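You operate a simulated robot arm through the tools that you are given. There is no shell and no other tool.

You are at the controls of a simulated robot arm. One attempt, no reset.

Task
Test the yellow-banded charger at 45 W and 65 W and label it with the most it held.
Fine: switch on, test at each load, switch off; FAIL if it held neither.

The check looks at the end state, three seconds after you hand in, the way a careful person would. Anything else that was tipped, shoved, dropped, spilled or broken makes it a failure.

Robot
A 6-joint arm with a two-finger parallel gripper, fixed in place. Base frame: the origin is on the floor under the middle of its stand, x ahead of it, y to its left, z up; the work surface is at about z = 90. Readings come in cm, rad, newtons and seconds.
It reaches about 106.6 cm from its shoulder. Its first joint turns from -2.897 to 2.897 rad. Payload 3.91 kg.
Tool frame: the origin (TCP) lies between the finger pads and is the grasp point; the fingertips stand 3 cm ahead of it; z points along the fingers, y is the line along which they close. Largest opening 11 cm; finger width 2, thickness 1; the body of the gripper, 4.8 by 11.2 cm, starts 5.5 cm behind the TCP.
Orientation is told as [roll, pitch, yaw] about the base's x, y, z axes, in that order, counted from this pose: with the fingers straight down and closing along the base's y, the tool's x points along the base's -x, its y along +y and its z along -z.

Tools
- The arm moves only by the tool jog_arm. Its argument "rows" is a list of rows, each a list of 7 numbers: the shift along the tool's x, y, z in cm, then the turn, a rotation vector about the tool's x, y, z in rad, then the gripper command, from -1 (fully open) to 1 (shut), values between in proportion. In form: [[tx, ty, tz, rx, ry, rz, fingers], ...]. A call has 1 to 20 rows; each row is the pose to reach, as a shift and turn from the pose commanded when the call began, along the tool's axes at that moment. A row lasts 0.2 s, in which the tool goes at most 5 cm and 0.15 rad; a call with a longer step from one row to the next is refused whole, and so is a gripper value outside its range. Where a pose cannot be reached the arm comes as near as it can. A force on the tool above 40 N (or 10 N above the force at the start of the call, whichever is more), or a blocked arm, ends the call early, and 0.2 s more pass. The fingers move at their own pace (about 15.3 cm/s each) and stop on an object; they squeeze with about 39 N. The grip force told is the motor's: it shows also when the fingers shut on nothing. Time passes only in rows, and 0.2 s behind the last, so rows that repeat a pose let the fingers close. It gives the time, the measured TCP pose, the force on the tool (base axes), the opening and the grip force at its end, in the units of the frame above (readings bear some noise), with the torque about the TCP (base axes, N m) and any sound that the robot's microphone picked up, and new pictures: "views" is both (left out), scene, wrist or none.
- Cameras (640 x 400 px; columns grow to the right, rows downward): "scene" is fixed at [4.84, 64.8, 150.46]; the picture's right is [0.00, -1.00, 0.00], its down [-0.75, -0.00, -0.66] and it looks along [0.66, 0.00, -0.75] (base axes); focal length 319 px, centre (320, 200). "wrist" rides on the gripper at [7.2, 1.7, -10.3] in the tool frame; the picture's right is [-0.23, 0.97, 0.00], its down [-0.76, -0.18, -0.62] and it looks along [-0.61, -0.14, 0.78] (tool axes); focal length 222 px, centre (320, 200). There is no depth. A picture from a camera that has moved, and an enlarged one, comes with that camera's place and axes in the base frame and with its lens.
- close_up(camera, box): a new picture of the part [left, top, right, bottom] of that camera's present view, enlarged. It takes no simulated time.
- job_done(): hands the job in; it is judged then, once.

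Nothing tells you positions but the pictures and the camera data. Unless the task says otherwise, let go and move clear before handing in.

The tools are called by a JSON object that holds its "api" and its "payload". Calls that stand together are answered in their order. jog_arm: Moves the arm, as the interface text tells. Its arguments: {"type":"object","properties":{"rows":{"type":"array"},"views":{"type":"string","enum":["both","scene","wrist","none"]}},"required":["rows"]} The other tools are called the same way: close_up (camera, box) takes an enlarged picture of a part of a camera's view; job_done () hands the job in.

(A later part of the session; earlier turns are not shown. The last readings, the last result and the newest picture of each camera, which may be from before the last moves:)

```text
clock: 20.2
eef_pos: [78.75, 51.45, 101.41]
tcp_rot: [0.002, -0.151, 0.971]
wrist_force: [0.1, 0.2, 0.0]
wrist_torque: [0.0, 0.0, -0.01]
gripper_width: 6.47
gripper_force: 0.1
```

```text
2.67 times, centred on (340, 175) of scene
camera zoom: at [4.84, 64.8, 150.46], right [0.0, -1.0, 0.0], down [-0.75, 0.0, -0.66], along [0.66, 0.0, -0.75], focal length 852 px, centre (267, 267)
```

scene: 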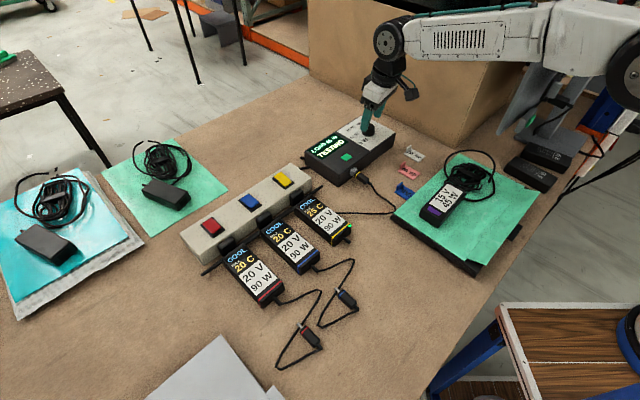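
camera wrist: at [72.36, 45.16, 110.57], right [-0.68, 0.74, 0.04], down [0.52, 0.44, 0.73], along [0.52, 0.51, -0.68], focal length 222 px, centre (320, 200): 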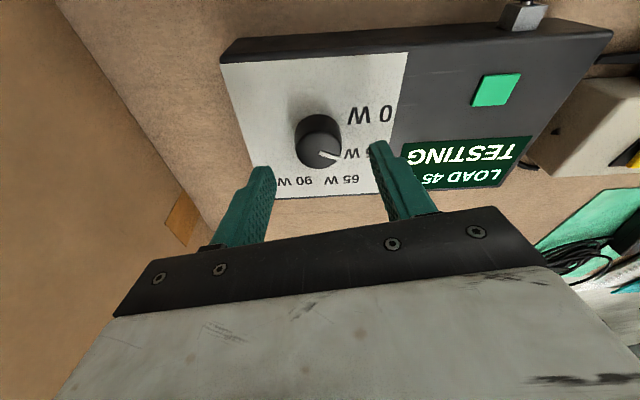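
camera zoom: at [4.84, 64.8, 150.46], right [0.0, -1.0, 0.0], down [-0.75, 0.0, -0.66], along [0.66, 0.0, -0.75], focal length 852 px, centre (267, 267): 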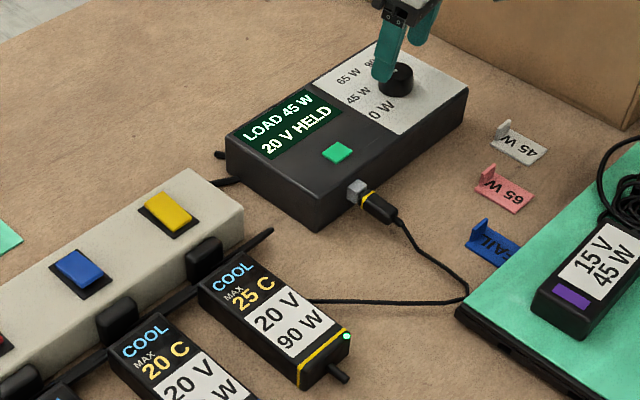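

45 W result: "20 V HELD", with the temperature still COOL. Next I'll grip the knob and turn it another 45° clockwise to 65 W.

{"api": "jog_arm", "payload": {"rows": [[0.2, 0, 1.36, 0, 0, 0, -0.18], [0.41, 0, 2.72, 0, 0, 0, -0.18], [0.41, 0, 2.72, 0, 0, 0, 0.2], [0.41, 0, 2.72, 0, 0, 0, 1], [0.41, 0, 2.72, 0, 0, 0, 1], [0.39, 0.04, 2.72, 0.0195, 0, 0.1293, 1], [0.38, 0.08, 2.72, 0.039, 0, 0.2587, 1], [0.36, 0.12, 2.73, 0.0585, 0, 0.388, 1], [0.35, 0.16, 2.73, 0.078, 0, 0.5173, 1], [0.33, 0.2, 2.73, 0.0975, 0, 0.6467, 1], [0.31, 0.23, 2.73, 0.117, 0, 0.776, 1], [0.31, 0.23, 2.73, 0.117, 0, 0.776, 1]]}}

{"api": "close_up", "payload": {"camera": "scene", "box": [270, 100, 410, 250]}}

```text
clock: 22.8
eef_pos: [78.5, 51.65, 98.51]
tcp_rot: [0.0, -0.149, 0.185]
wrist_force: [6.1, -9.8, 3.6]
wrist_torque: [-0.39, -0.17, -0.04]
gripper_width: 3.43
gripper_force: 39.3
camera wrist: at [69.76, 51.7, 107.79], right [0.04, 1.0, 0.03], down [0.68, -0.05, 0.73], along [0.73, -0.01, -0.68], focal length 222 px, centre (320, 200)
```

scene: 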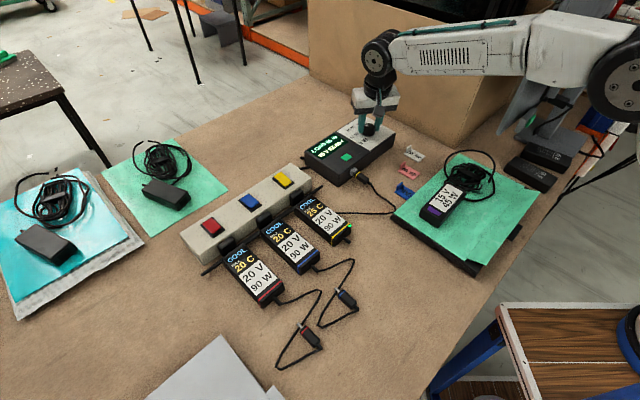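
wrist: 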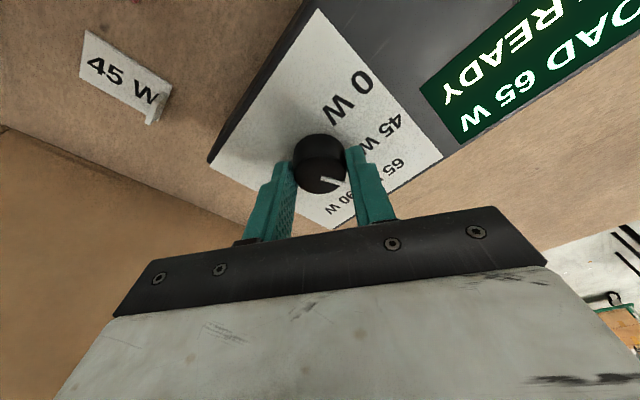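

```text
2.67 times, centred on (340, 175) of scene
camera zoom: at [4.84, 64.8, 150.46], right [0.0, -1.0, 0.0], down [-0.75, 0.0, -0.66], along [0.66, 0.0, -0.75], focal length 852 px, centre (267, 267)
```

zoom: 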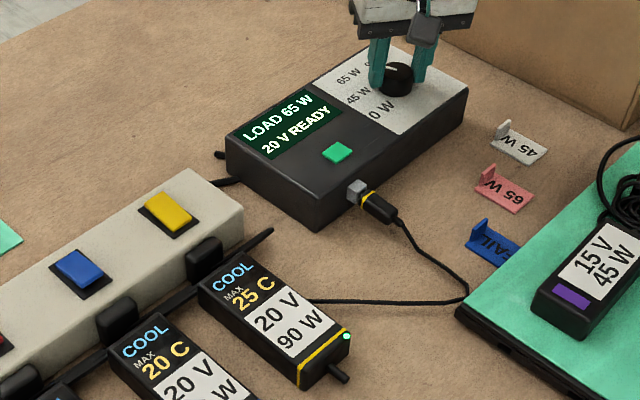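

The display reads "LOAD 65 W / 20 V READY". I'll release, lift, close the fingers and go back over the green button.

{"api": "jog_arm", "payload": {"rows": [[0, 0, 0, 0, 0, 0, -0.18], [0, 0, 0, 0, 0, 0, -0.18], [-0.59, 0, -3.96, 0, 0, 0, -0.18], [1.17, 1.67, -4.02, -0.0089, 0.0289, -0.1198, 0.3], [2.93, 3.34, -4.08, -0.0179, 0.0578, -0.2396, 1], [4.7, 5.01, -4.14, -0.0268, 0.0867, -0.3593, 1], [6.46, 6.68, -4.2, -0.0358, 0.1156, -0.4791, 1], [8.22, 8.35, -4.26, -0.0447, 0.1445, -0.5989, 1], [8.22, 8.35, -4.26, -0.0447, 0.1445, -0.5989, 1]]}}

{"api": "close_up", "payload": {"camera": "wrist", "box": [160, 100, 400, 250]}}

{"api": "close_up", "payload": {"camera": "scene", "box": [270, 100, 410, 250]}}

```text
clock: 24.8
eef_pos: [68.44, 58.1, 101.64]
tcp_rot: [0.001, 0.0, 0.786]
wrist_force: [0.6, 0.2, 0.6]
wrist_torque: [-0.01, 0.03, 0.0]
gripper_width: 0.0
gripper_force: 37.8
camera wrist: at [62.17, 54.23, 111.97], right [-0.53, 0.85, 0.0], down [0.66, 0.41, 0.62], along [0.53, 0.33, -0.78], focal length 222 px, centre (320, 200)
```

scene: 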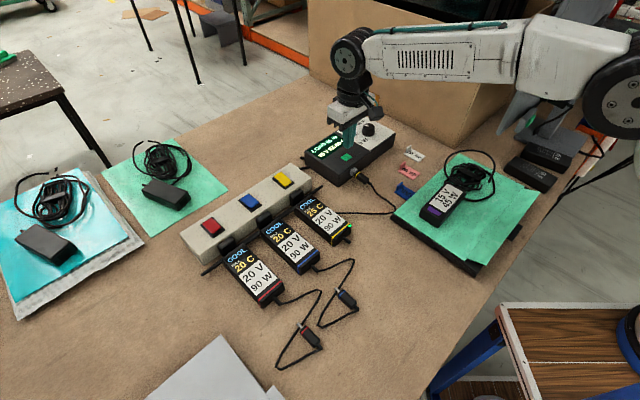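
wrist: 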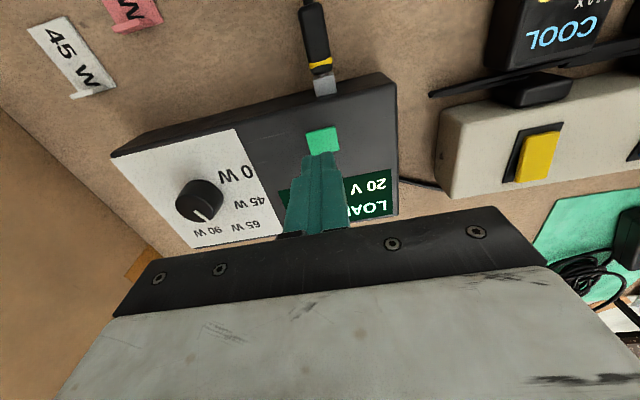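

```text
2.67 times, centred on (280, 175) of wrist
camera zoom: at [62.17, 54.23, 111.97], right [-0.53, 0.85, 0.0], down [0.66, 0.41, 0.62], along [0.53, 0.33, -0.78], focal length 592 px, centre (427, 267)
```

zoom: 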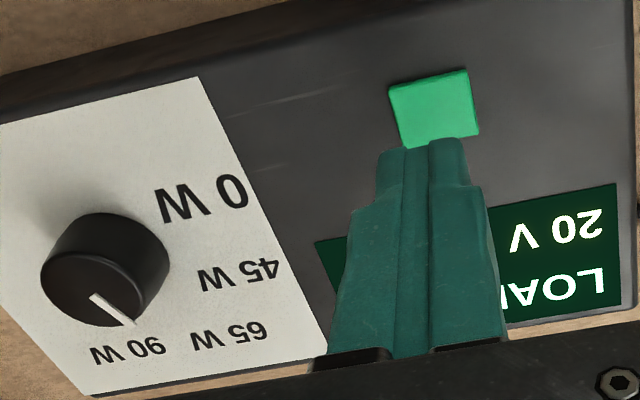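

```text
2.67 times, centred on (340, 175) of scene
camera zoom: at [4.84, 64.8, 150.46], right [0.0, -1.0, 0.0], down [-0.75, 0.0, -0.66], along [0.66, 0.0, -0.75], focal length 852 px, centre (267, 267)
```

zoom: 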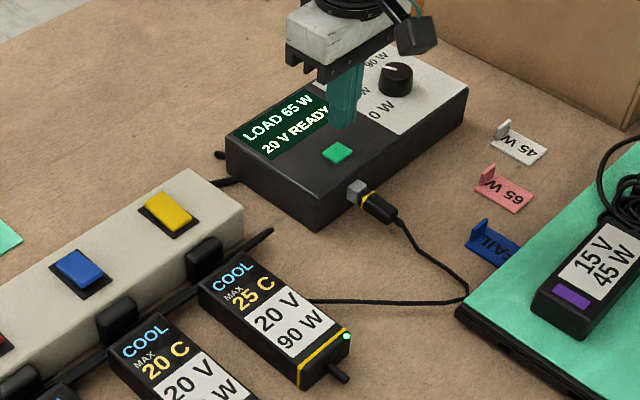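

Still READY at 65 W. I'll press the green button and then move straight over to hover above the yellow switch, ready to cut power when the result shows.

{"api": "jog_arm", "payload": {"rows": [[0.1, 0.2, 2.5, 0, 0, 0, 1], [0.1, 0.2, 3.0, 0, 0, 0, 1], [0.1, 0.2, 3.3, 0, 0, 0, 1], [0.1, 0.2, 3.5, 0, 0, 0, 1], [0.1, 0.2, 1.0, 0, 0, 0, 1], [0.1, 0.2, -1.0, 0, 0, 0, 1], [-1.49, 4.38, -0.96, 0, -0.0875, 0, 1], [-3.08, 8.56, -0.93, 0, -0.175, 0, 1], [-4.67, 12.75, -0.9, 0, -0.2625, 0, 1], [-6.26, 16.93, -0.86, 0, -0.35, 0, 1], [-6.26, 16.93, -0.86, 0, -0.35, 0, 1]]}}

{"api": "close_up", "payload": {"camera": "scene", "box": [250, 100, 390, 250]}}

{"api": "close_up", "payload": {"camera": "wrist", "box": [270, 80, 390, 180]}}

```text
clock: 27.2
eef_pos: [60.71, 74.83, 102.48]
tcp_rot: [0.001, -0.349, 0.786]
wrist_force: [0.6, -0.2, 0.4]
wrist_torque: [-0.02, 0.01, -0.01]
gripper_width: 0.0
gripper_force: 37.0
heard: click
camera wrist: at [52.21, 68.66, 109.78], right [-0.54, 0.84, 0.08], down [0.48, 0.23, 0.85], along [0.69, 0.49, -0.53], focal length 222 px, centre (320, 200)
```

scene: 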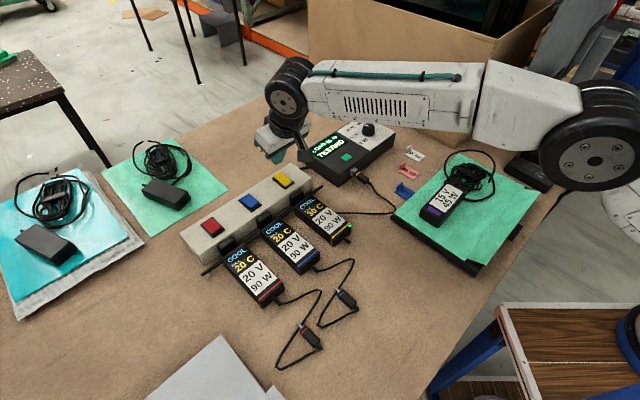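
wrist: 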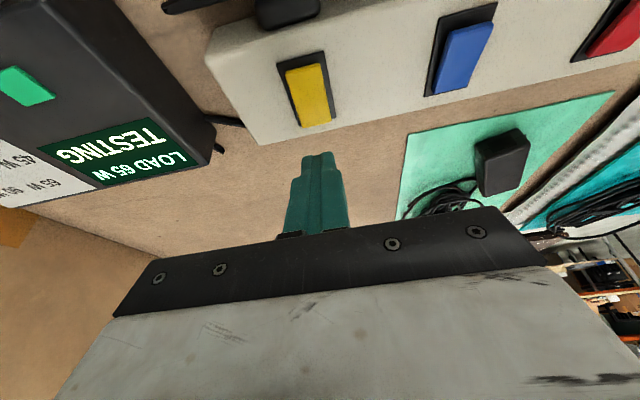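

```text
2.67 times, centred on (320, 175) of scene
camera zoom: at [4.84, 64.8, 150.46], right [0.0, -1.0, 0.0], down [-0.75, 0.0, -0.66], along [0.66, 0.0, -0.75], focal length 852 px, centre (320, 267)
```

zoom: 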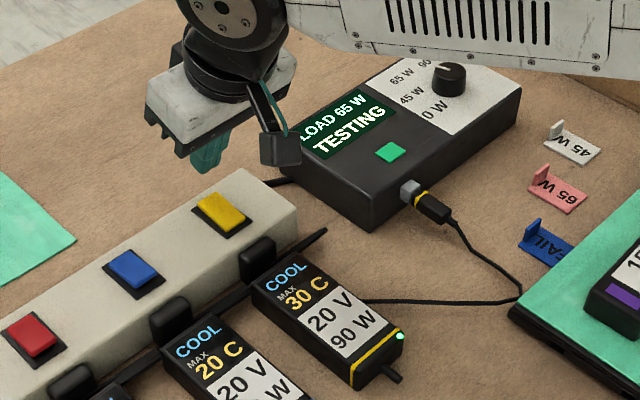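

```text
4.00 times, centred on (330, 130) of wrist
camera zoom: at [52.21, 68.66, 109.78], right [-0.54, 0.84, 0.08], down [0.48, 0.23, 0.85], along [0.69, 0.49, -0.53], focal length 888 px, centre (280, 480)
```

zoom: 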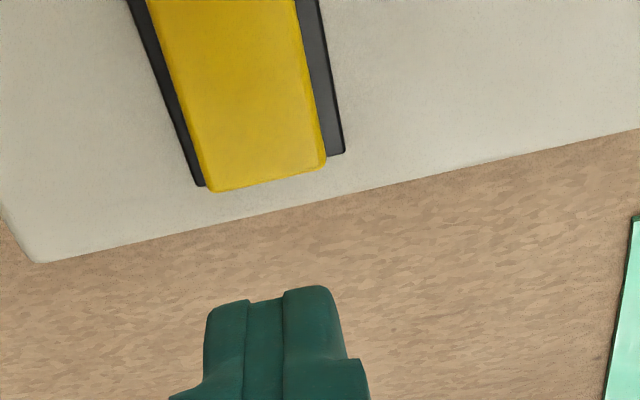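

The 65 W test is running and the charger reads MAX 30 C, still COOL. I'll lower to just above the raised far end of the rocker and wait.

{"api": "jog_arm", "payload": {"rows": [[0.4, -0.15, 1.5, 0, 0, 0, 1], [0.75, -0.28, 2.8, 0, 0, 0, 1], [0.75, -0.28, 2.8, 0, 0, 0, 1], [0.75, -0.28, 2.8, 0, 0, 0, 1], [0.75, -0.28, 2.8, 0, 0, 0, 1]]}}

{"api": "close_up", "payload": {"camera": "scene", "box": [250, 100, 390, 250]}}

{"api": "close_up", "payload": {"camera": "wrist", "box": [270, 80, 390, 180]}}

```text
clock: 28.4
eef_pos: [61.1, 74.68, 99.63]
tcp_rot: [0.002, -0.352, 0.787]
wrist_force: [0.2, -0.6, 0.6]
wrist_torque: [0.0, 0.02, -0.01]
gripper_width: 0.01
gripper_force: 37.8
camera wrist: at [52.69, 68.51, 106.9], right [-0.54, 0.84, 0.08], down [0.48, 0.23, 0.85], along [0.69, 0.49, -0.53], focal length 222 px, centre (320, 200)
```

scene: 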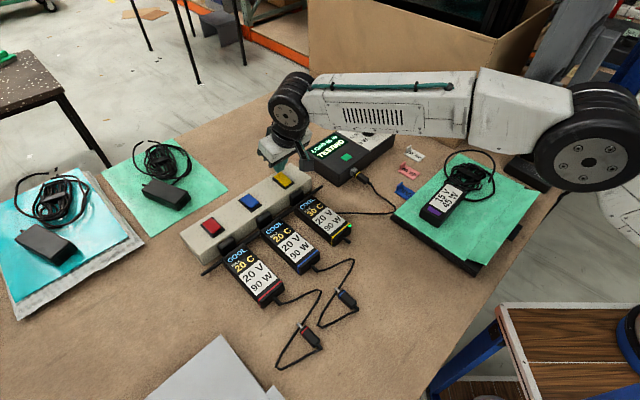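
wrist: 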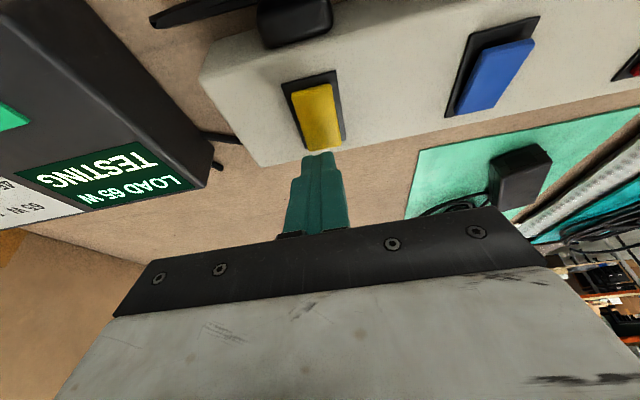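

```text
2.67 times, centred on (320, 175) of scene
camera zoom: at [4.84, 64.8, 150.46], right [0.0, -1.0, 0.0], down [-0.75, 0.0, -0.66], along [0.66, 0.0, -0.75], focal length 852 px, centre (320, 267)
```

zoom: 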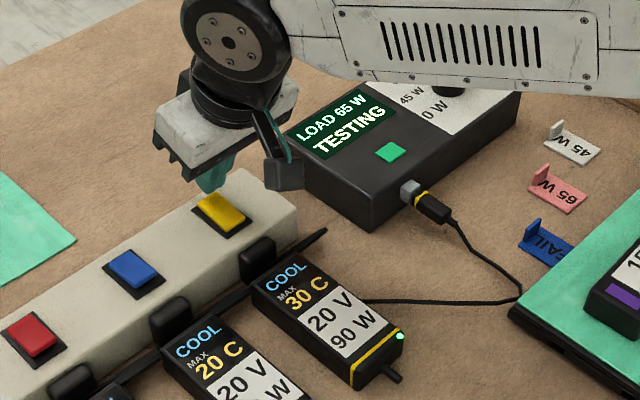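

```text
4.00 times, centred on (330, 130) of wrist
camera zoom: at [52.69, 68.51, 106.9], right [-0.54, 0.84, 0.08], down [0.48, 0.23, 0.85], along [0.69, 0.49, -0.53], focal length 888 px, centre (280, 480)
```

zoom: 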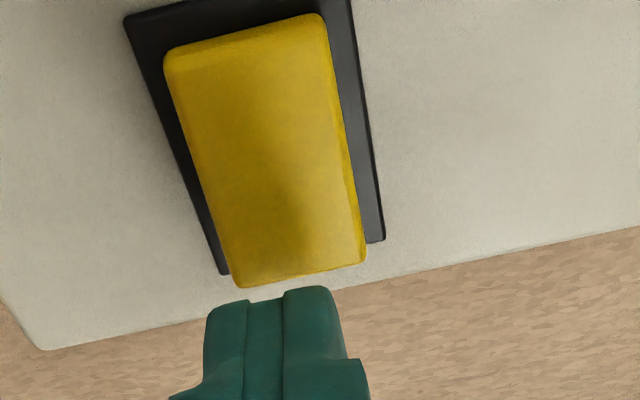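

{"api": "jog_arm", "payload": {"rows": [[0, 0.3, 0, 0, 0, 0, 1], [0, 0.3, 0, 0, 0, 0, 1], [0, 0.3, 0, 0, 0, 0, 1], [0, 0.3, 0, 0, 0, 0, 1], [0, 0.3, 0, 0, 0, 0, 1], [0, 0.3, 0, 0, 0, 0, 1], [0, 0.3, 0, 0, 0, 0, 1], [0, 0.3, 0, 0, 0, 0, 1]], "views": "none"}}

{"api": "close_up", "payload": {"camera": "scene", "box": [250, 100, 390, 250]}}

{"api": "close_up", "payload": {"camera": "wrist", "box": [270, 80, 390, 180]}}

```text
clock: 30.2
eef_pos: [60.99, 74.79, 99.61]
tcp_rot: [0.003, -0.35, 0.785]
wrist_force: [-0.7, 0.4, -0.4]
wrist_torque: [0.02, 0.01, 0.02]
gripper_width: 0.01
gripper_force: 37.7
```

```text
2.67 times, centred on (320, 175) of scene
camera zoom: at [4.84, 64.8, 150.46], right [0.0, -1.0, 0.0], down [-0.75, 0.0, -0.66], along [0.66, 0.0, -0.75], focal length 852 px, centre (320, 267)
```

zoom: 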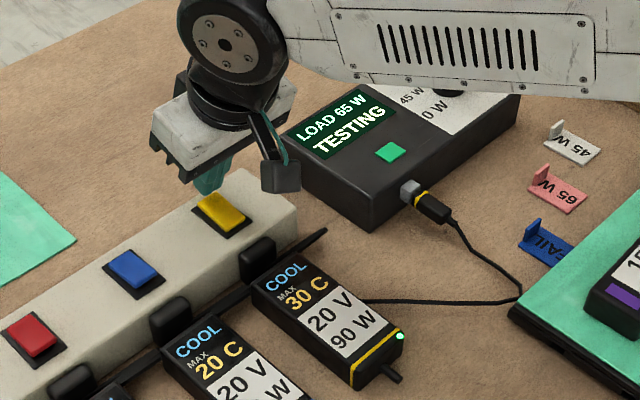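

```text
4.00 times, centred on (330, 130) of wrist
camera zoom: at [52.46, 68.74, 106.89], right [-0.54, 0.84, 0.08], down [0.48, 0.23, 0.85], along [0.69, 0.49, -0.53], focal length 888 px, centre (280, 480)
```

zoom: 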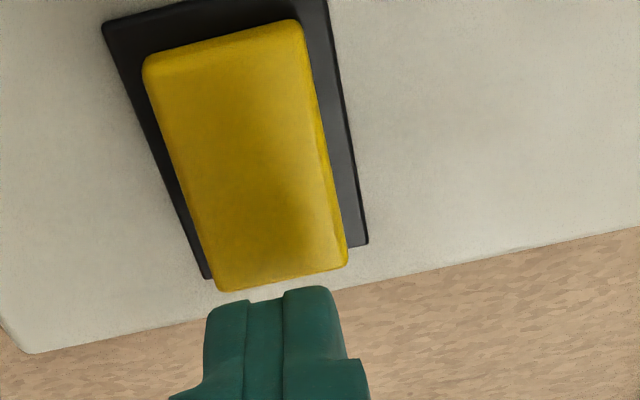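

{"api": "jog_arm", "payload": {"rows": [[0, 0, 0, 0, 0, 0, 1], [0, 0, 0, 0, 0, 0, 1], [0, 0, 0, 0, 0, 0, 1], [0, 0, 0, 0, 0, 0, 1], [0, 0, 0, 0, 0, 0, 1], [0, 0, 0, 0, 0, 0, 1]], "views": "none"}}

{"api": "close_up", "payload": {"camera": "scene", "box": [250, 100, 390, 250]}}

```text
clock: 31.6
eef_pos: [60.96, 74.79, 99.71]
tcp_rot: [0.001, -0.351, 0.785]
wrist_force: [-0.4, 0.4, 0.1]
wrist_torque: [-0.04, 0.04, 0.0]
gripper_width: 0.0
gripper_force: 37.8
```

```text
2.67 times, centred on (320, 175) of scene
camera zoom: at [4.84, 64.8, 150.46], right [0.0, -1.0, 0.0], down [-0.75, 0.0, -0.66], along [0.66, 0.0, -0.75], focal length 852 px, centre (320, 267)
```

zoom: 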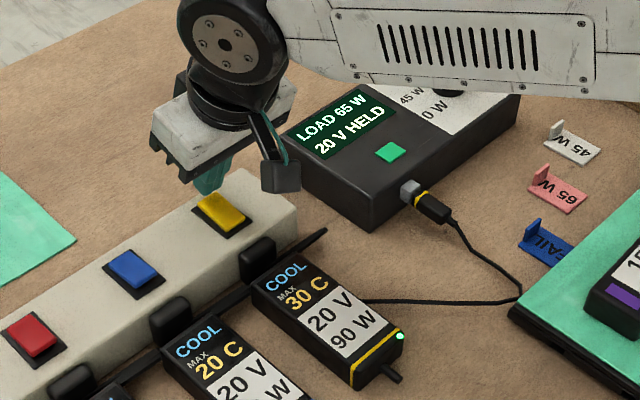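

65 W result: "20 V HELD", so the 65 W tag is the right label. Now I'll switch the charger off by pressing the far end of the rocker.

{"api": "jog_arm", "payload": {"rows": [[0.17, 0, 0.47, 0, 0, 0, 1], [0.34, 0, 0.94, 0, 0, 0, 1], [0.44, 0, 1.22, 0, 0, 0, 1], [0.51, 0, 1.41, 0, 0, 0, 1]]}}

{"api": "close_up", "payload": {"camera": "scene", "box": [250, 100, 390, 250]}}

```text
clock: 32.6
eef_pos: [61.05, 74.85, 98.56]
tcp_rot: [0.003, -0.354, 0.785]
wrist_force: [-1.2, -4.1, 20.5]
wrist_torque: [-0.11, 0.01, 0.06]
gripper_width: 0.0
gripper_force: 38.0
camera wrist: at [52.49, 68.69, 105.72], right [-0.54, 0.84, 0.08], down [0.48, 0.22, 0.85], along [0.69, 0.5, -0.52], focal length 222 px, centre (320, 200)
```

scene: 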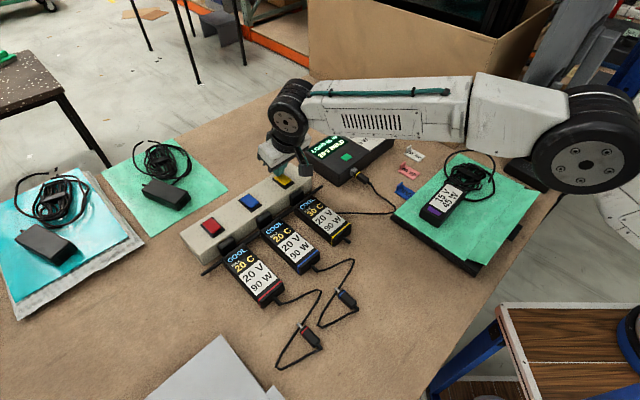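
wrist: 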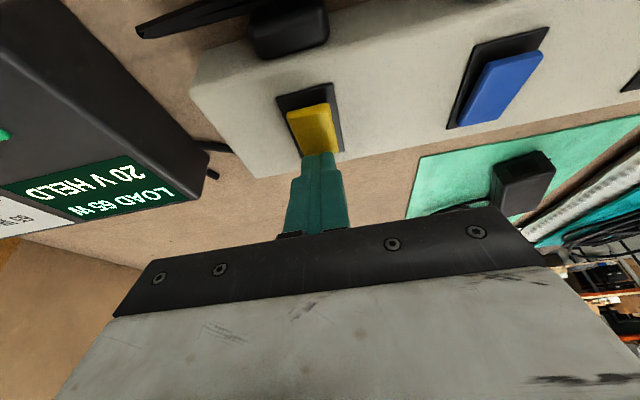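

```text
2.67 times, centred on (320, 175) of scene
camera zoom: at [4.84, 64.8, 150.46], right [0.0, -1.0, 0.0], down [-0.75, 0.0, -0.66], along [0.66, 0.0, -0.75], focal length 852 px, centre (320, 267)
```

zoom: 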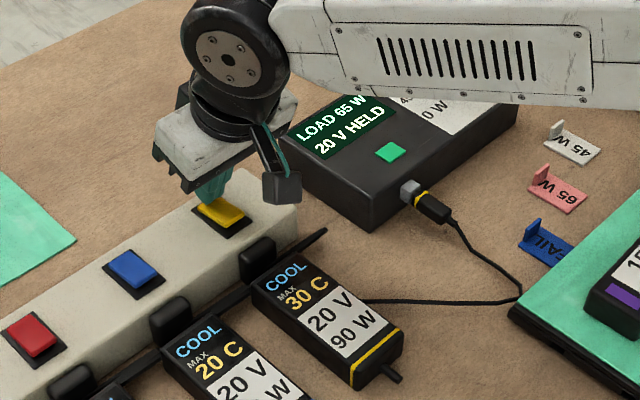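

The LED is out and the rocker is back to off. I'll lift clear and straighten up, then swing over toward the tags.

{"api": "jog_arm", "payload": {"rows": [[-0.85, 0, -2.35, 0, 0, 0, 1], [-1.71, 0, -4.7, 0, 0, 0, 1], [-2.57, 0, -7.05, 0, 0.1, 0, 1], [0.5, -1.5, -9.5, 0, 0.2, 0, 1], [3.0, -4, -11.0, 0, 0.3, 0, 1], [5.5, -7, -12.0, 0, 0.35, 0, 1], [5.5, -7, -12.0, 0, 0.35, 0, 1]]}}

{"api": "close_up", "payload": {"camera": "scene", "box": [250, 100, 450, 250]}}

```text
clock: 34.2
eef_pos: [59.47, 63.27, 107.55]
tcp_rot: [0.002, 0.001, 0.785]
wrist_force: [0.5, -0.5, 0.9]
wrist_torque: [0.01, 0.0, 0.0]
gripper_width: 0.0
gripper_force: 37.8
camera wrist: at [53.28, 59.25, 117.86], right [-0.53, 0.85, 0.0], down [0.66, 0.41, 0.62], along [0.53, 0.33, -0.78], focal length 222 px, centre (320, 200)
```

scene: 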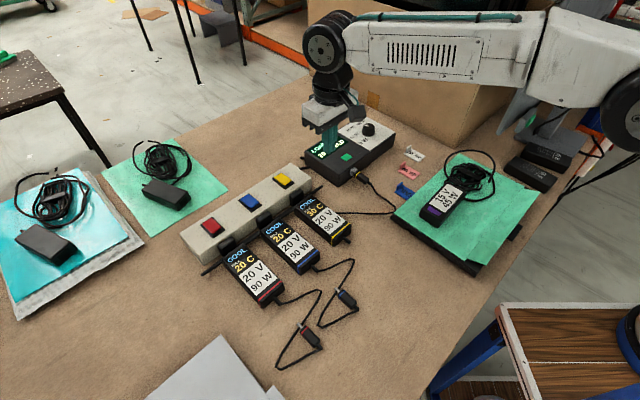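
wrist: 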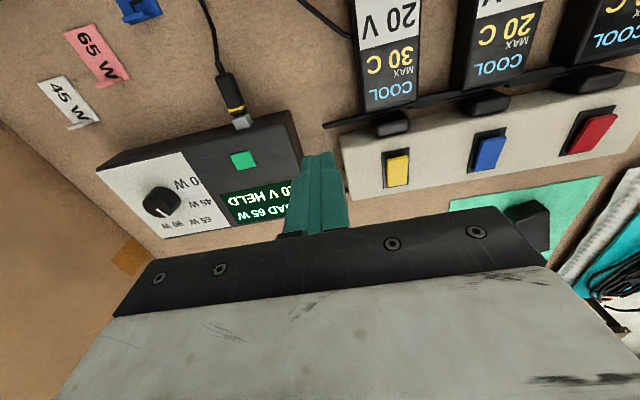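

```text
2.67 times, centred on (350, 175) of scene
camera zoom: at [4.84, 64.8, 150.46], right [0.0, -1.0, 0.0], down [-0.75, 0.0, -0.66], along [0.66, 0.0, -0.75], focal length 852 px, centre (240, 267)
```

zoom: 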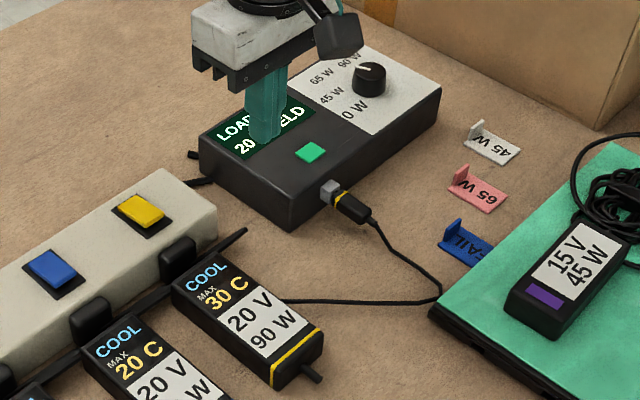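

Power is off and the LED is dark. I'll look closely at the tags and the charger top to plan the labelling.

{"api": "close_up", "payload": {"camera": "scene", "box": [285, 185, 365, 250]}}

{"api": "close_up", "payload": {"camera": "scene", "box": [390, 155, 440, 205]}}

{"api": "close_up", "payload": {"camera": "wrist", "box": [20, 0, 180, 140]}}

{"api": "close_up", "payload": {"camera": "wrist", "box": [320, 0, 480, 150]}}

```text
6.15 times, centred on (325, 218) of scene
camera zoom: at [4.84, 64.8, 150.46], right [0.0, -1.0, 0.0], down [-0.75, 0.0, -0.66], along [0.66, 0.0, -0.75], focal length 1965 px, centre (289, 92)
```

zoom: 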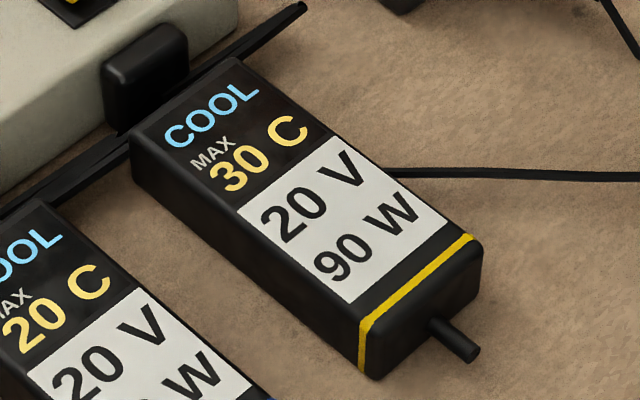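

```text
8.00 times, centred on (415, 180) of scene
camera zoom: at [4.84, 64.8, 150.46], right [0.0, -1.0, 0.0], down [-0.75, 0.0, -0.66], along [0.66, 0.0, -0.75], focal length 2555 px, centre (-440, 360)
```

zoom: 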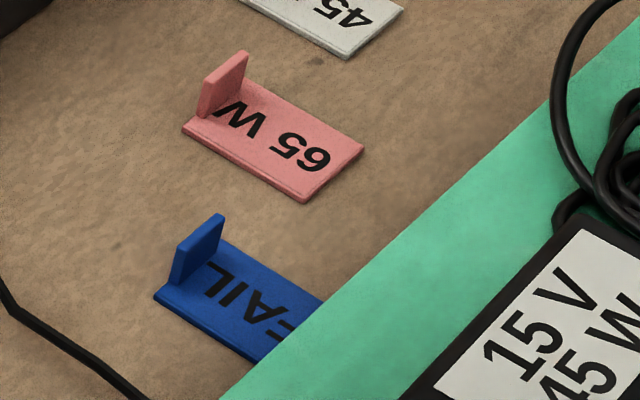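

```text
2.86 times, centred on (100, 70) of wrist
camera zoom: at [53.28, 59.25, 117.86], right [-0.53, 0.85, 0.0], down [0.66, 0.41, 0.62], along [0.53, 0.33, -0.78], focal length 635 px, centre (949, 571)
```

zoom: 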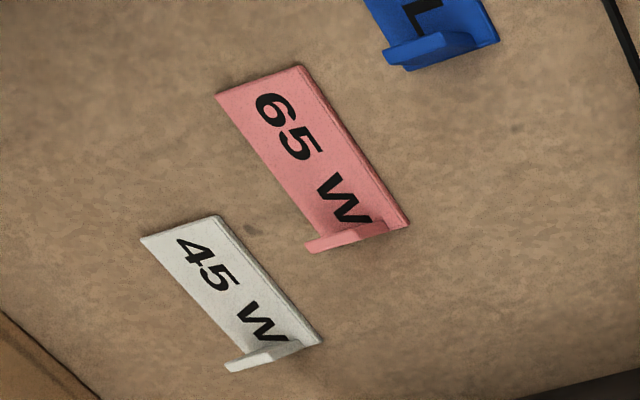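

```text
2.67 times, centred on (400, 75) of wrist
camera zoom: at [53.28, 59.25, 117.86], right [-0.53, 0.85, 0.0], down [0.66, 0.41, 0.62], along [0.53, 0.33, -0.78], focal length 592 px, centre (107, 533)
```

zoom: 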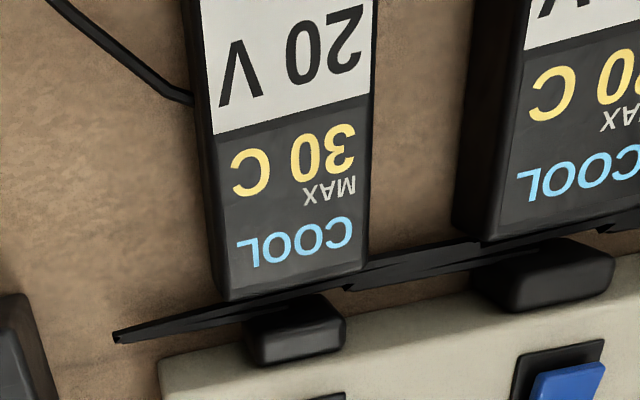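

The 65 W tag lies near (68, 41), with its upright tab at the tester-side end, (69.6, 42.5). The tab faces along the (1,1) direction, so I'll yaw to −45° to grip it across its thickness, and hover above for a closer look first.

{"api": "jog_arm", "payload": {"rows": [[0.69, -1.92, 0.0, 0, 0, 0.143, 1], [1.39, -3.83, 0.0, 0, 0, 0.285, 1], [2.08, -5.75, 0.0, 0, 0, 0.428, 1], [2.77, -7.66, 0.0, 0, 0, 0.571, 1], [3.47, -9.58, 0.0, 0, 0, 0.714, 1], [4.16, -11.49, 0.5, 0, 0, 0.856, 1], [4.86, -13.41, 1.0, 0, 0, 0.999, 0.27], [5.55, -15.32, 1.5, 0, 0, 1.142, 0.27], [6.24, -17.24, 2.0, 0, 0, 1.285, 0.27], [6.94, -19.16, 2.8, 0, 0, 1.427, 0.27], [7.63, -21.07, 3.5, 0, 0, 1.57, 0.27], [7.63, -21.07, 3.5, 0, 0, 1.57, 0.27]]}}

{"api": "close_up", "payload": {"camera": "wrist", "box": [230, 20, 430, 200]}}

```text
clock: 36.8
eef_pos: [68.95, 43.16, 103.85]
tcp_rot: [-0.001, 0.001, -0.784]
wrist_force: [-0.4, -0.2, 0.0]
wrist_torque: [0.01, 0.0, 0.0]
gripper_width: 4.01
gripper_force: 0.1
camera wrist: at [65.0, 49.44, 114.35], right [0.85, 0.53, 0.0], down [0.41, -0.67, 0.62], along [0.33, -0.53, -0.78], focal length 222 px, centre (320, 200)
```

scene: 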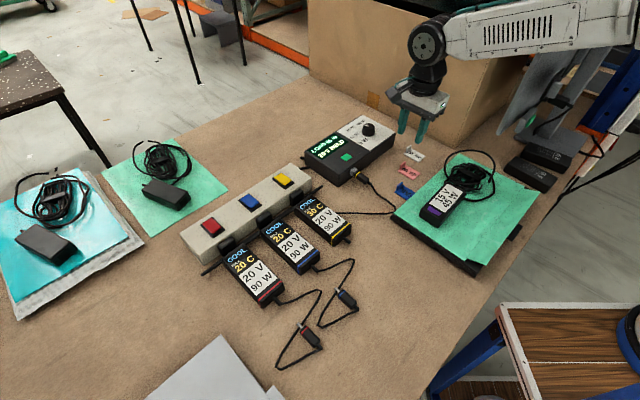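
wrist: 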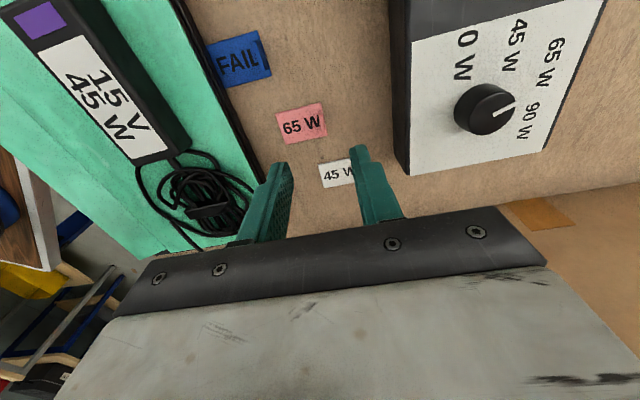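

```text
2.22 times, centred on (330, 110) of wrist
camera zoom: at [65.0, 49.44, 114.35], right [0.85, 0.53, 0.0], down [0.41, -0.67, 0.62], along [0.33, -0.53, -0.78], focal length 494 px, centre (298, 400)
```

zoom: 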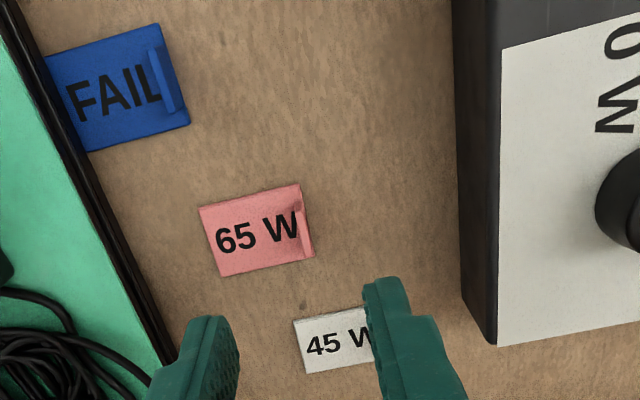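

{"api": "close_up", "payload": {"camera": "wrist", "box": [275, 90, 345, 150]}}

{"api": "close_up", "payload": {"camera": "scene", "box": [395, 158, 430, 188]}}

```text
6.67 times, centred on (310, 120) of wrist
camera zoom: at [65.0, 49.44, 114.35], right [0.85, 0.53, 0.0], down [0.41, -0.67, 0.62], along [0.33, -0.53, -0.78], focal length 1481 px, centre (387, 733)
```

zoom: 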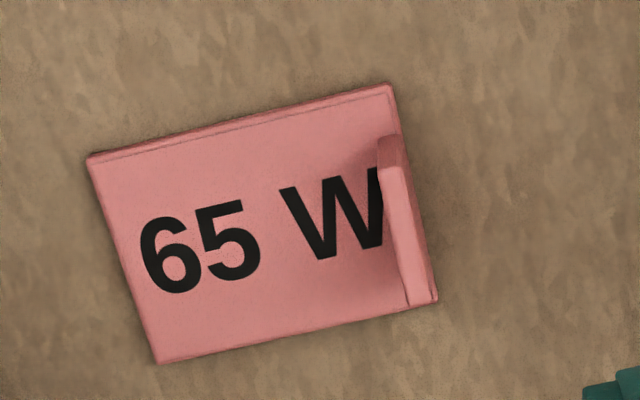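

```text
13.33 times, centred on (412, 173) of scene
camera zoom: at [4.84, 64.8, 150.46], right [0.0, -1.0, 0.0], down [-0.75, 0.0, -0.66], along [0.66, 0.0, -0.75], focal length 4258 px, centre (-913, 560)
```

zoom: 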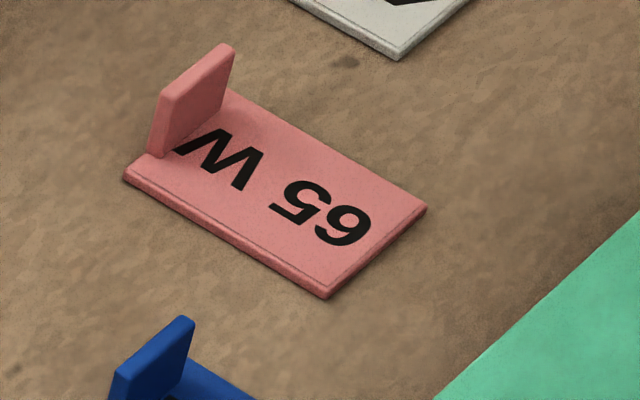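

The close view puts the tab's centre at about (69.65, 42.65), with its top at z≈91.9 and a width of about 2 cm. I'll descend partway and recheck before gripping.

{"api": "jog_arm", "payload": {"rows": [[-0.4, 0.07, 3.0, 0, 0, 0, 0.27], [-0.86, 0.13, 6.0, 0, 0, 0, 0.27], [-0.86, 0.13, 7.0, 0, 0, 0, 0.27], [-0.86, 0.13, 7.0, 0, 0, 0, 0.27]]}}

{"api": "close_up", "payload": {"camera": "wrist", "box": [250, 90, 400, 200]}}

{"api": "close_up", "payload": {"camera": "scene", "box": [370, 110, 450, 200]}}

```text
clock: 37.8
eef_pos: [69.62, 42.65, 96.93]
tcp_rot: [0.0, 0.002, -0.785]
wrist_force: [-0.8, 0.8, -0.6]
wrist_torque: [-0.05, 0.03, 0.01]
gripper_width: 4.04
gripper_force: 0.1
camera wrist: at [65.75, 49.02, 107.22], right [0.85, 0.53, 0.0], down [0.41, -0.66, 0.62], along [0.33, -0.53, -0.78], focal length 222 px, centre (320, 200)
```

scene: 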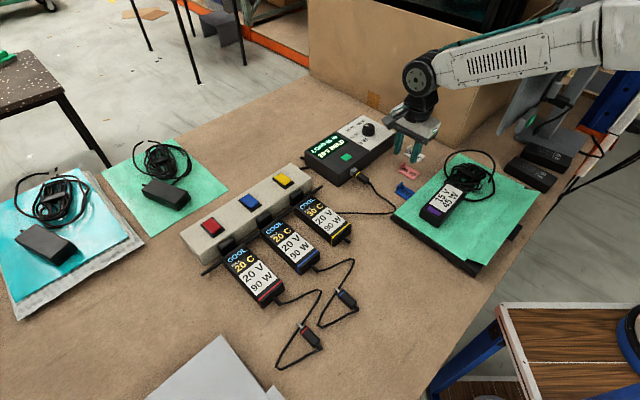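
wrist: 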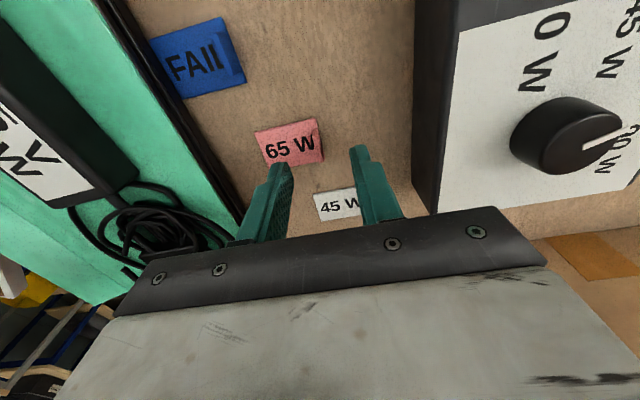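

```text
3.64 times, centred on (325, 145) of wrist
camera zoom: at [65.75, 49.02, 107.22], right [0.85, 0.53, 0.0], down [0.41, -0.66, 0.62], along [0.33, -0.53, -0.78], focal length 808 px, centre (302, 400)
```

zoom: 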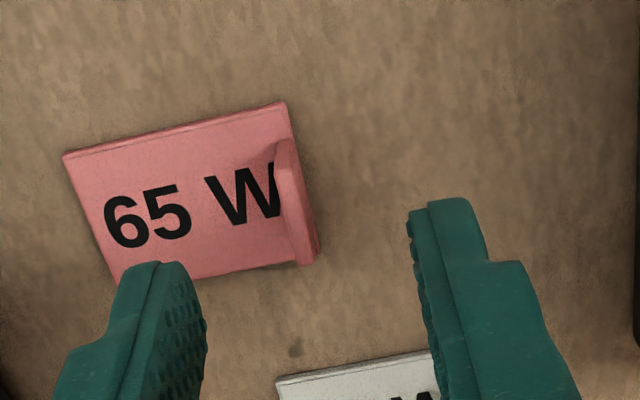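

```text
4.44 times, centred on (410, 155) of scene
camera zoom: at [4.84, 64.8, 150.46], right [0.0, -1.0, 0.0], down [-0.75, 0.0, -0.66], along [0.66, 0.0, -0.75], focal length 1419 px, centre (-80, 400)
```

zoom: 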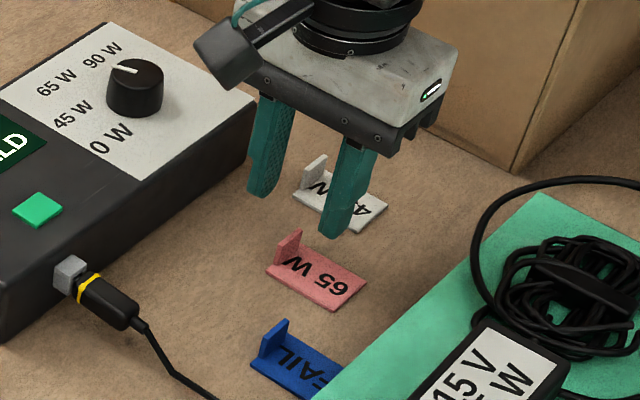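

Alignment looks good, with the tab centred between the fingers to within about 0.2 cm. I'll go down the last 3 cm and close gently on it.

{"api": "jog_arm", "payload": {"rows": [[0.13, 0.04, 1.5, 0, 0, 0, 0.27], [0.13, 0.04, 2.6, 0, 0, 0, 0.27], [0.13, 0.04, 3.05, 0, 0, 0, 0.27], [0.13, 0.04, 3.05, 0, 0, 0, 0.27]]}}

{"api": "close_up", "payload": {"camera": "wrist", "box": [250, 90, 400, 200]}}

{"api": "close_up", "payload": {"camera": "scene", "box": [370, 110, 450, 200]}}

```text
clock: 38.8
eef_pos: [69.49, 42.7, 93.74]
tcp_rot: [0.001, 0.002, -0.783]
wrist_force: [-0.1, 0.1, -0.3]
wrist_torque: [0.0, 0.0, 0.0]
gripper_width: 4.04
gripper_force: 0.0
camera wrist: at [65.62, 49.06, 104.23], right [0.85, 0.53, 0.0], down [0.41, -0.66, 0.62], along [0.33, -0.53, -0.78], focal length 222 px, centre (320, 200)
```

scene: 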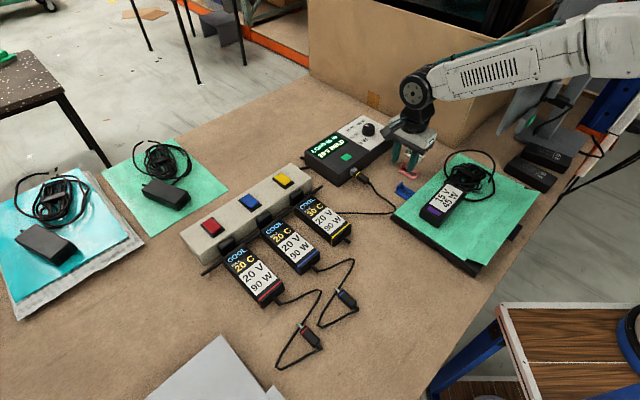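
wrist: 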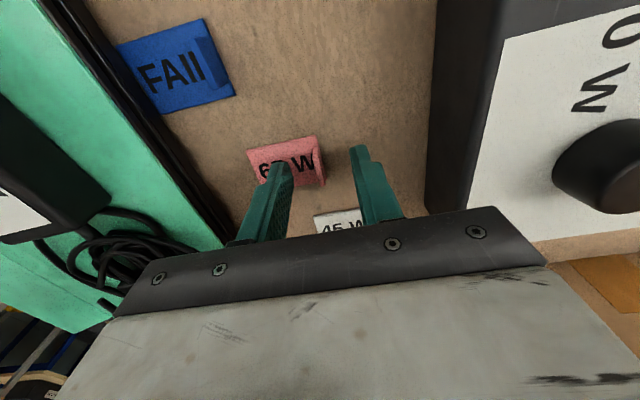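

```text
3.64 times, centred on (325, 145) of wrist
camera zoom: at [65.62, 49.06, 104.23], right [0.85, 0.53, 0.0], down [0.41, -0.66, 0.62], along [0.33, -0.53, -0.78], focal length 808 px, centre (302, 400)
```

zoom: 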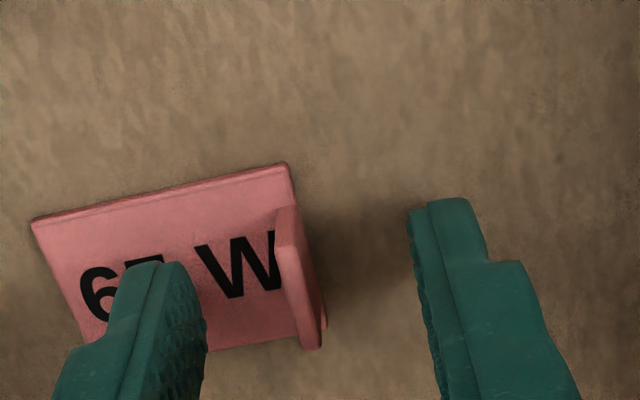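

```text
4.44 times, centred on (410, 155) of scene
camera zoom: at [4.84, 64.8, 150.46], right [0.0, -1.0, 0.0], down [-0.75, 0.0, -0.66], along [0.66, 0.0, -0.75], focal length 1419 px, centre (-80, 400)
```

zoom: 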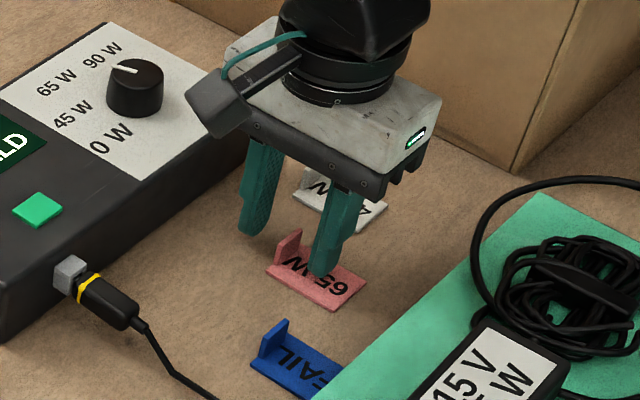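

{"api": "jog_arm", "payload": {"rows": [[0.25, 0.05, 0, 0, 0, 0, 0.27], [0.25, 0.05, 0, 0, 0, 0, 0.6], [0.25, 0.05, 0, 0, 0, 0, 0.8], [0.25, 0.05, 0, 0, 0, 0, 0.9], [0.25, 0.05, 0, 0, 0, 0, 1], [0.25, 0.05, 0, 0, 0, 0, 1]]}}

{"api": "close_up", "payload": {"camera": "wrist", "box": [250, 90, 400, 200]}}

{"api": "close_up", "payload": {"camera": "scene", "box": [370, 110, 450, 200]}}

```text
clock: 40.2
eef_pos: [69.26, 42.81, 93.84]
tcp_rot: [0.0, 0.001, -0.784]
wrist_force: [0.6, 1.4, -0.5]
wrist_torque: [-0.01, 0.0, 0.0]
gripper_width: 0.02
gripper_force: 39.1
camera wrist: at [65.49, 49.24, 104.25], right [0.85, 0.53, 0.0], down [0.41, -0.66, 0.62], along [0.33, -0.53, -0.78], focal length 222 px, centre (320, 200)
```

scene: 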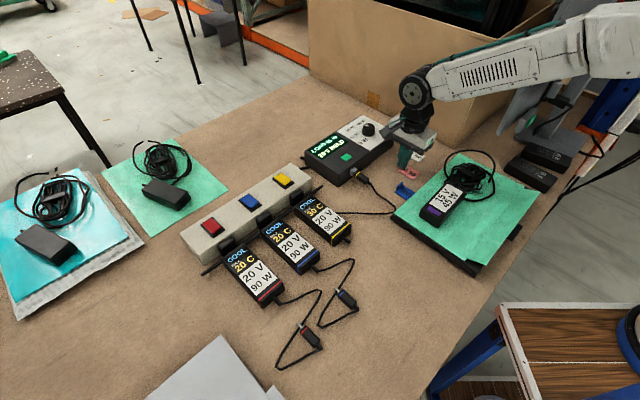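
wrist: 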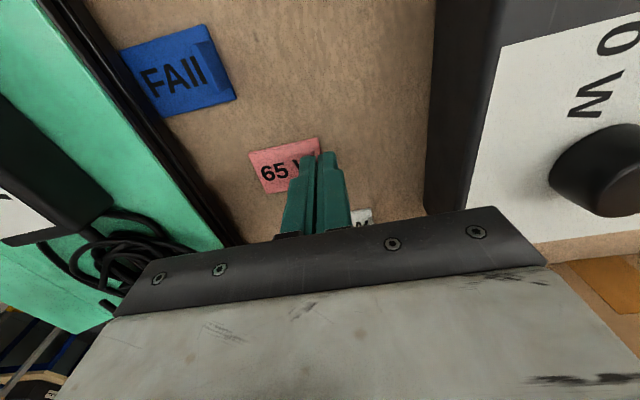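

```text
3.64 times, centred on (325, 145) of wrist
camera zoom: at [65.49, 49.24, 104.25], right [0.85, 0.53, 0.0], down [0.41, -0.66, 0.62], along [0.33, -0.53, -0.78], focal length 808 px, centre (302, 400)
```

zoom: 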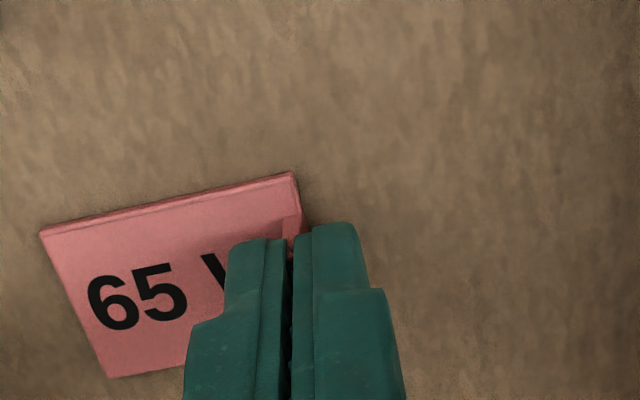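

```text
4.44 times, centred on (410, 155) of scene
camera zoom: at [4.84, 64.8, 150.46], right [0.0, -1.0, 0.0], down [-0.75, 0.0, -0.66], along [0.66, 0.0, -0.75], focal length 1419 px, centre (-80, 400)
```

zoom: 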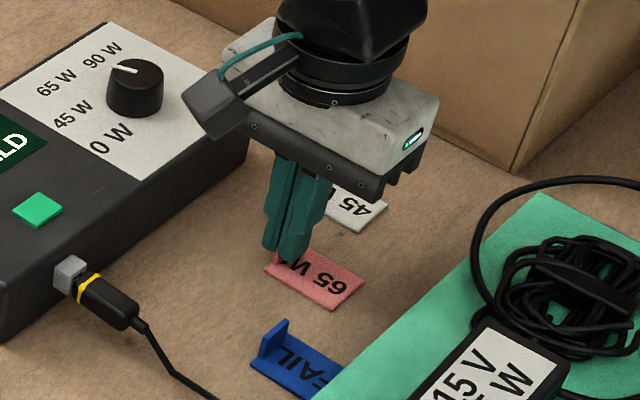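

The width reads about 0, but the picture shows a small gap with the tab between the pads. I'll lift slightly to see whether the tag comes along.

{"api": "jog_arm", "payload": {"rows": [[0, 0, -0.5, 0, 0, 0, 1], [0, 0, -1.5, 0, 0, 0, 1], [0, 0, -3, 0, 0, 0, 1], [0, 0, -3, 0, 0, 0, 1]]}}

{"api": "close_up", "payload": {"camera": "wrist", "box": [250, 90, 400, 200]}}

{"api": "close_up", "payload": {"camera": "scene", "box": [370, 110, 450, 200]}}

```text
clock: 41.2
eef_pos: [69.39, 42.96, 96.84]
tcp_rot: [0.002, 0.001, -0.784]
wrist_force: [0.9, 0.4, 0.5]
wrist_torque: [0.01, -0.03, 0.0]
gripper_width: 0.01
gripper_force: 38.7
camera wrist: at [65.52, 49.22, 107.29], right [0.85, 0.53, 0.0], down [0.41, -0.66, 0.62], along [0.33, -0.53, -0.78], focal length 222 px, centre (320, 200)
```

scene: 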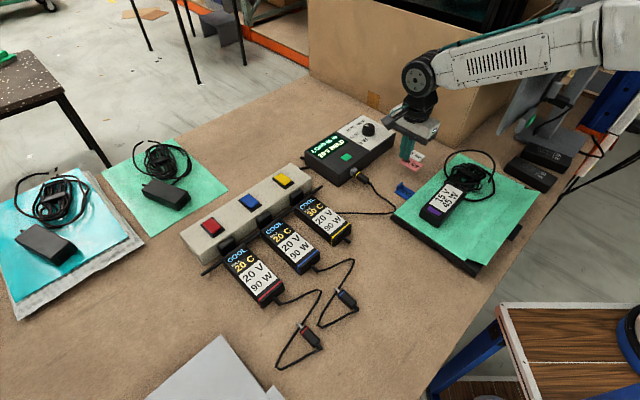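
wrist: 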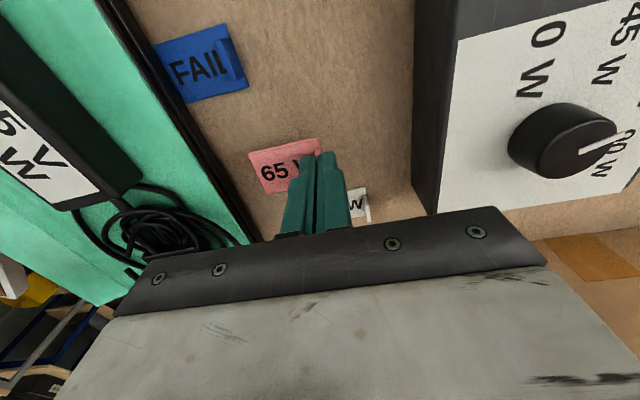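

```text
3.64 times, centred on (325, 145) of wrist
camera zoom: at [65.52, 49.22, 107.29], right [0.85, 0.53, 0.0], down [0.41, -0.66, 0.62], along [0.33, -0.53, -0.78], focal length 808 px, centre (302, 400)
```

zoom: 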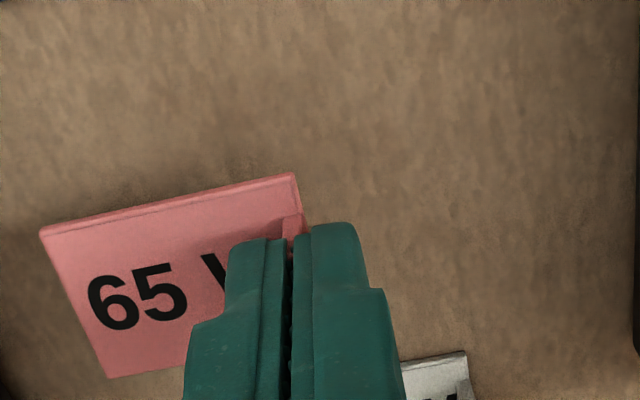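

```text
4.44 times, centred on (410, 155) of scene
camera zoom: at [4.84, 64.8, 150.46], right [0.0, -1.0, 0.0], down [-0.75, 0.0, -0.66], along [0.66, 0.0, -0.75], focal length 1419 px, centre (-80, 400)
```

zoom: 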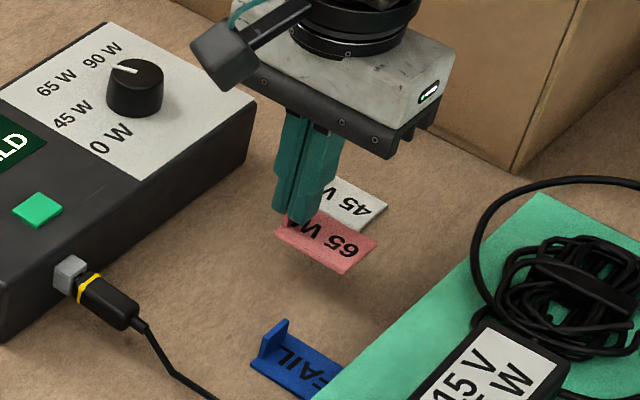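

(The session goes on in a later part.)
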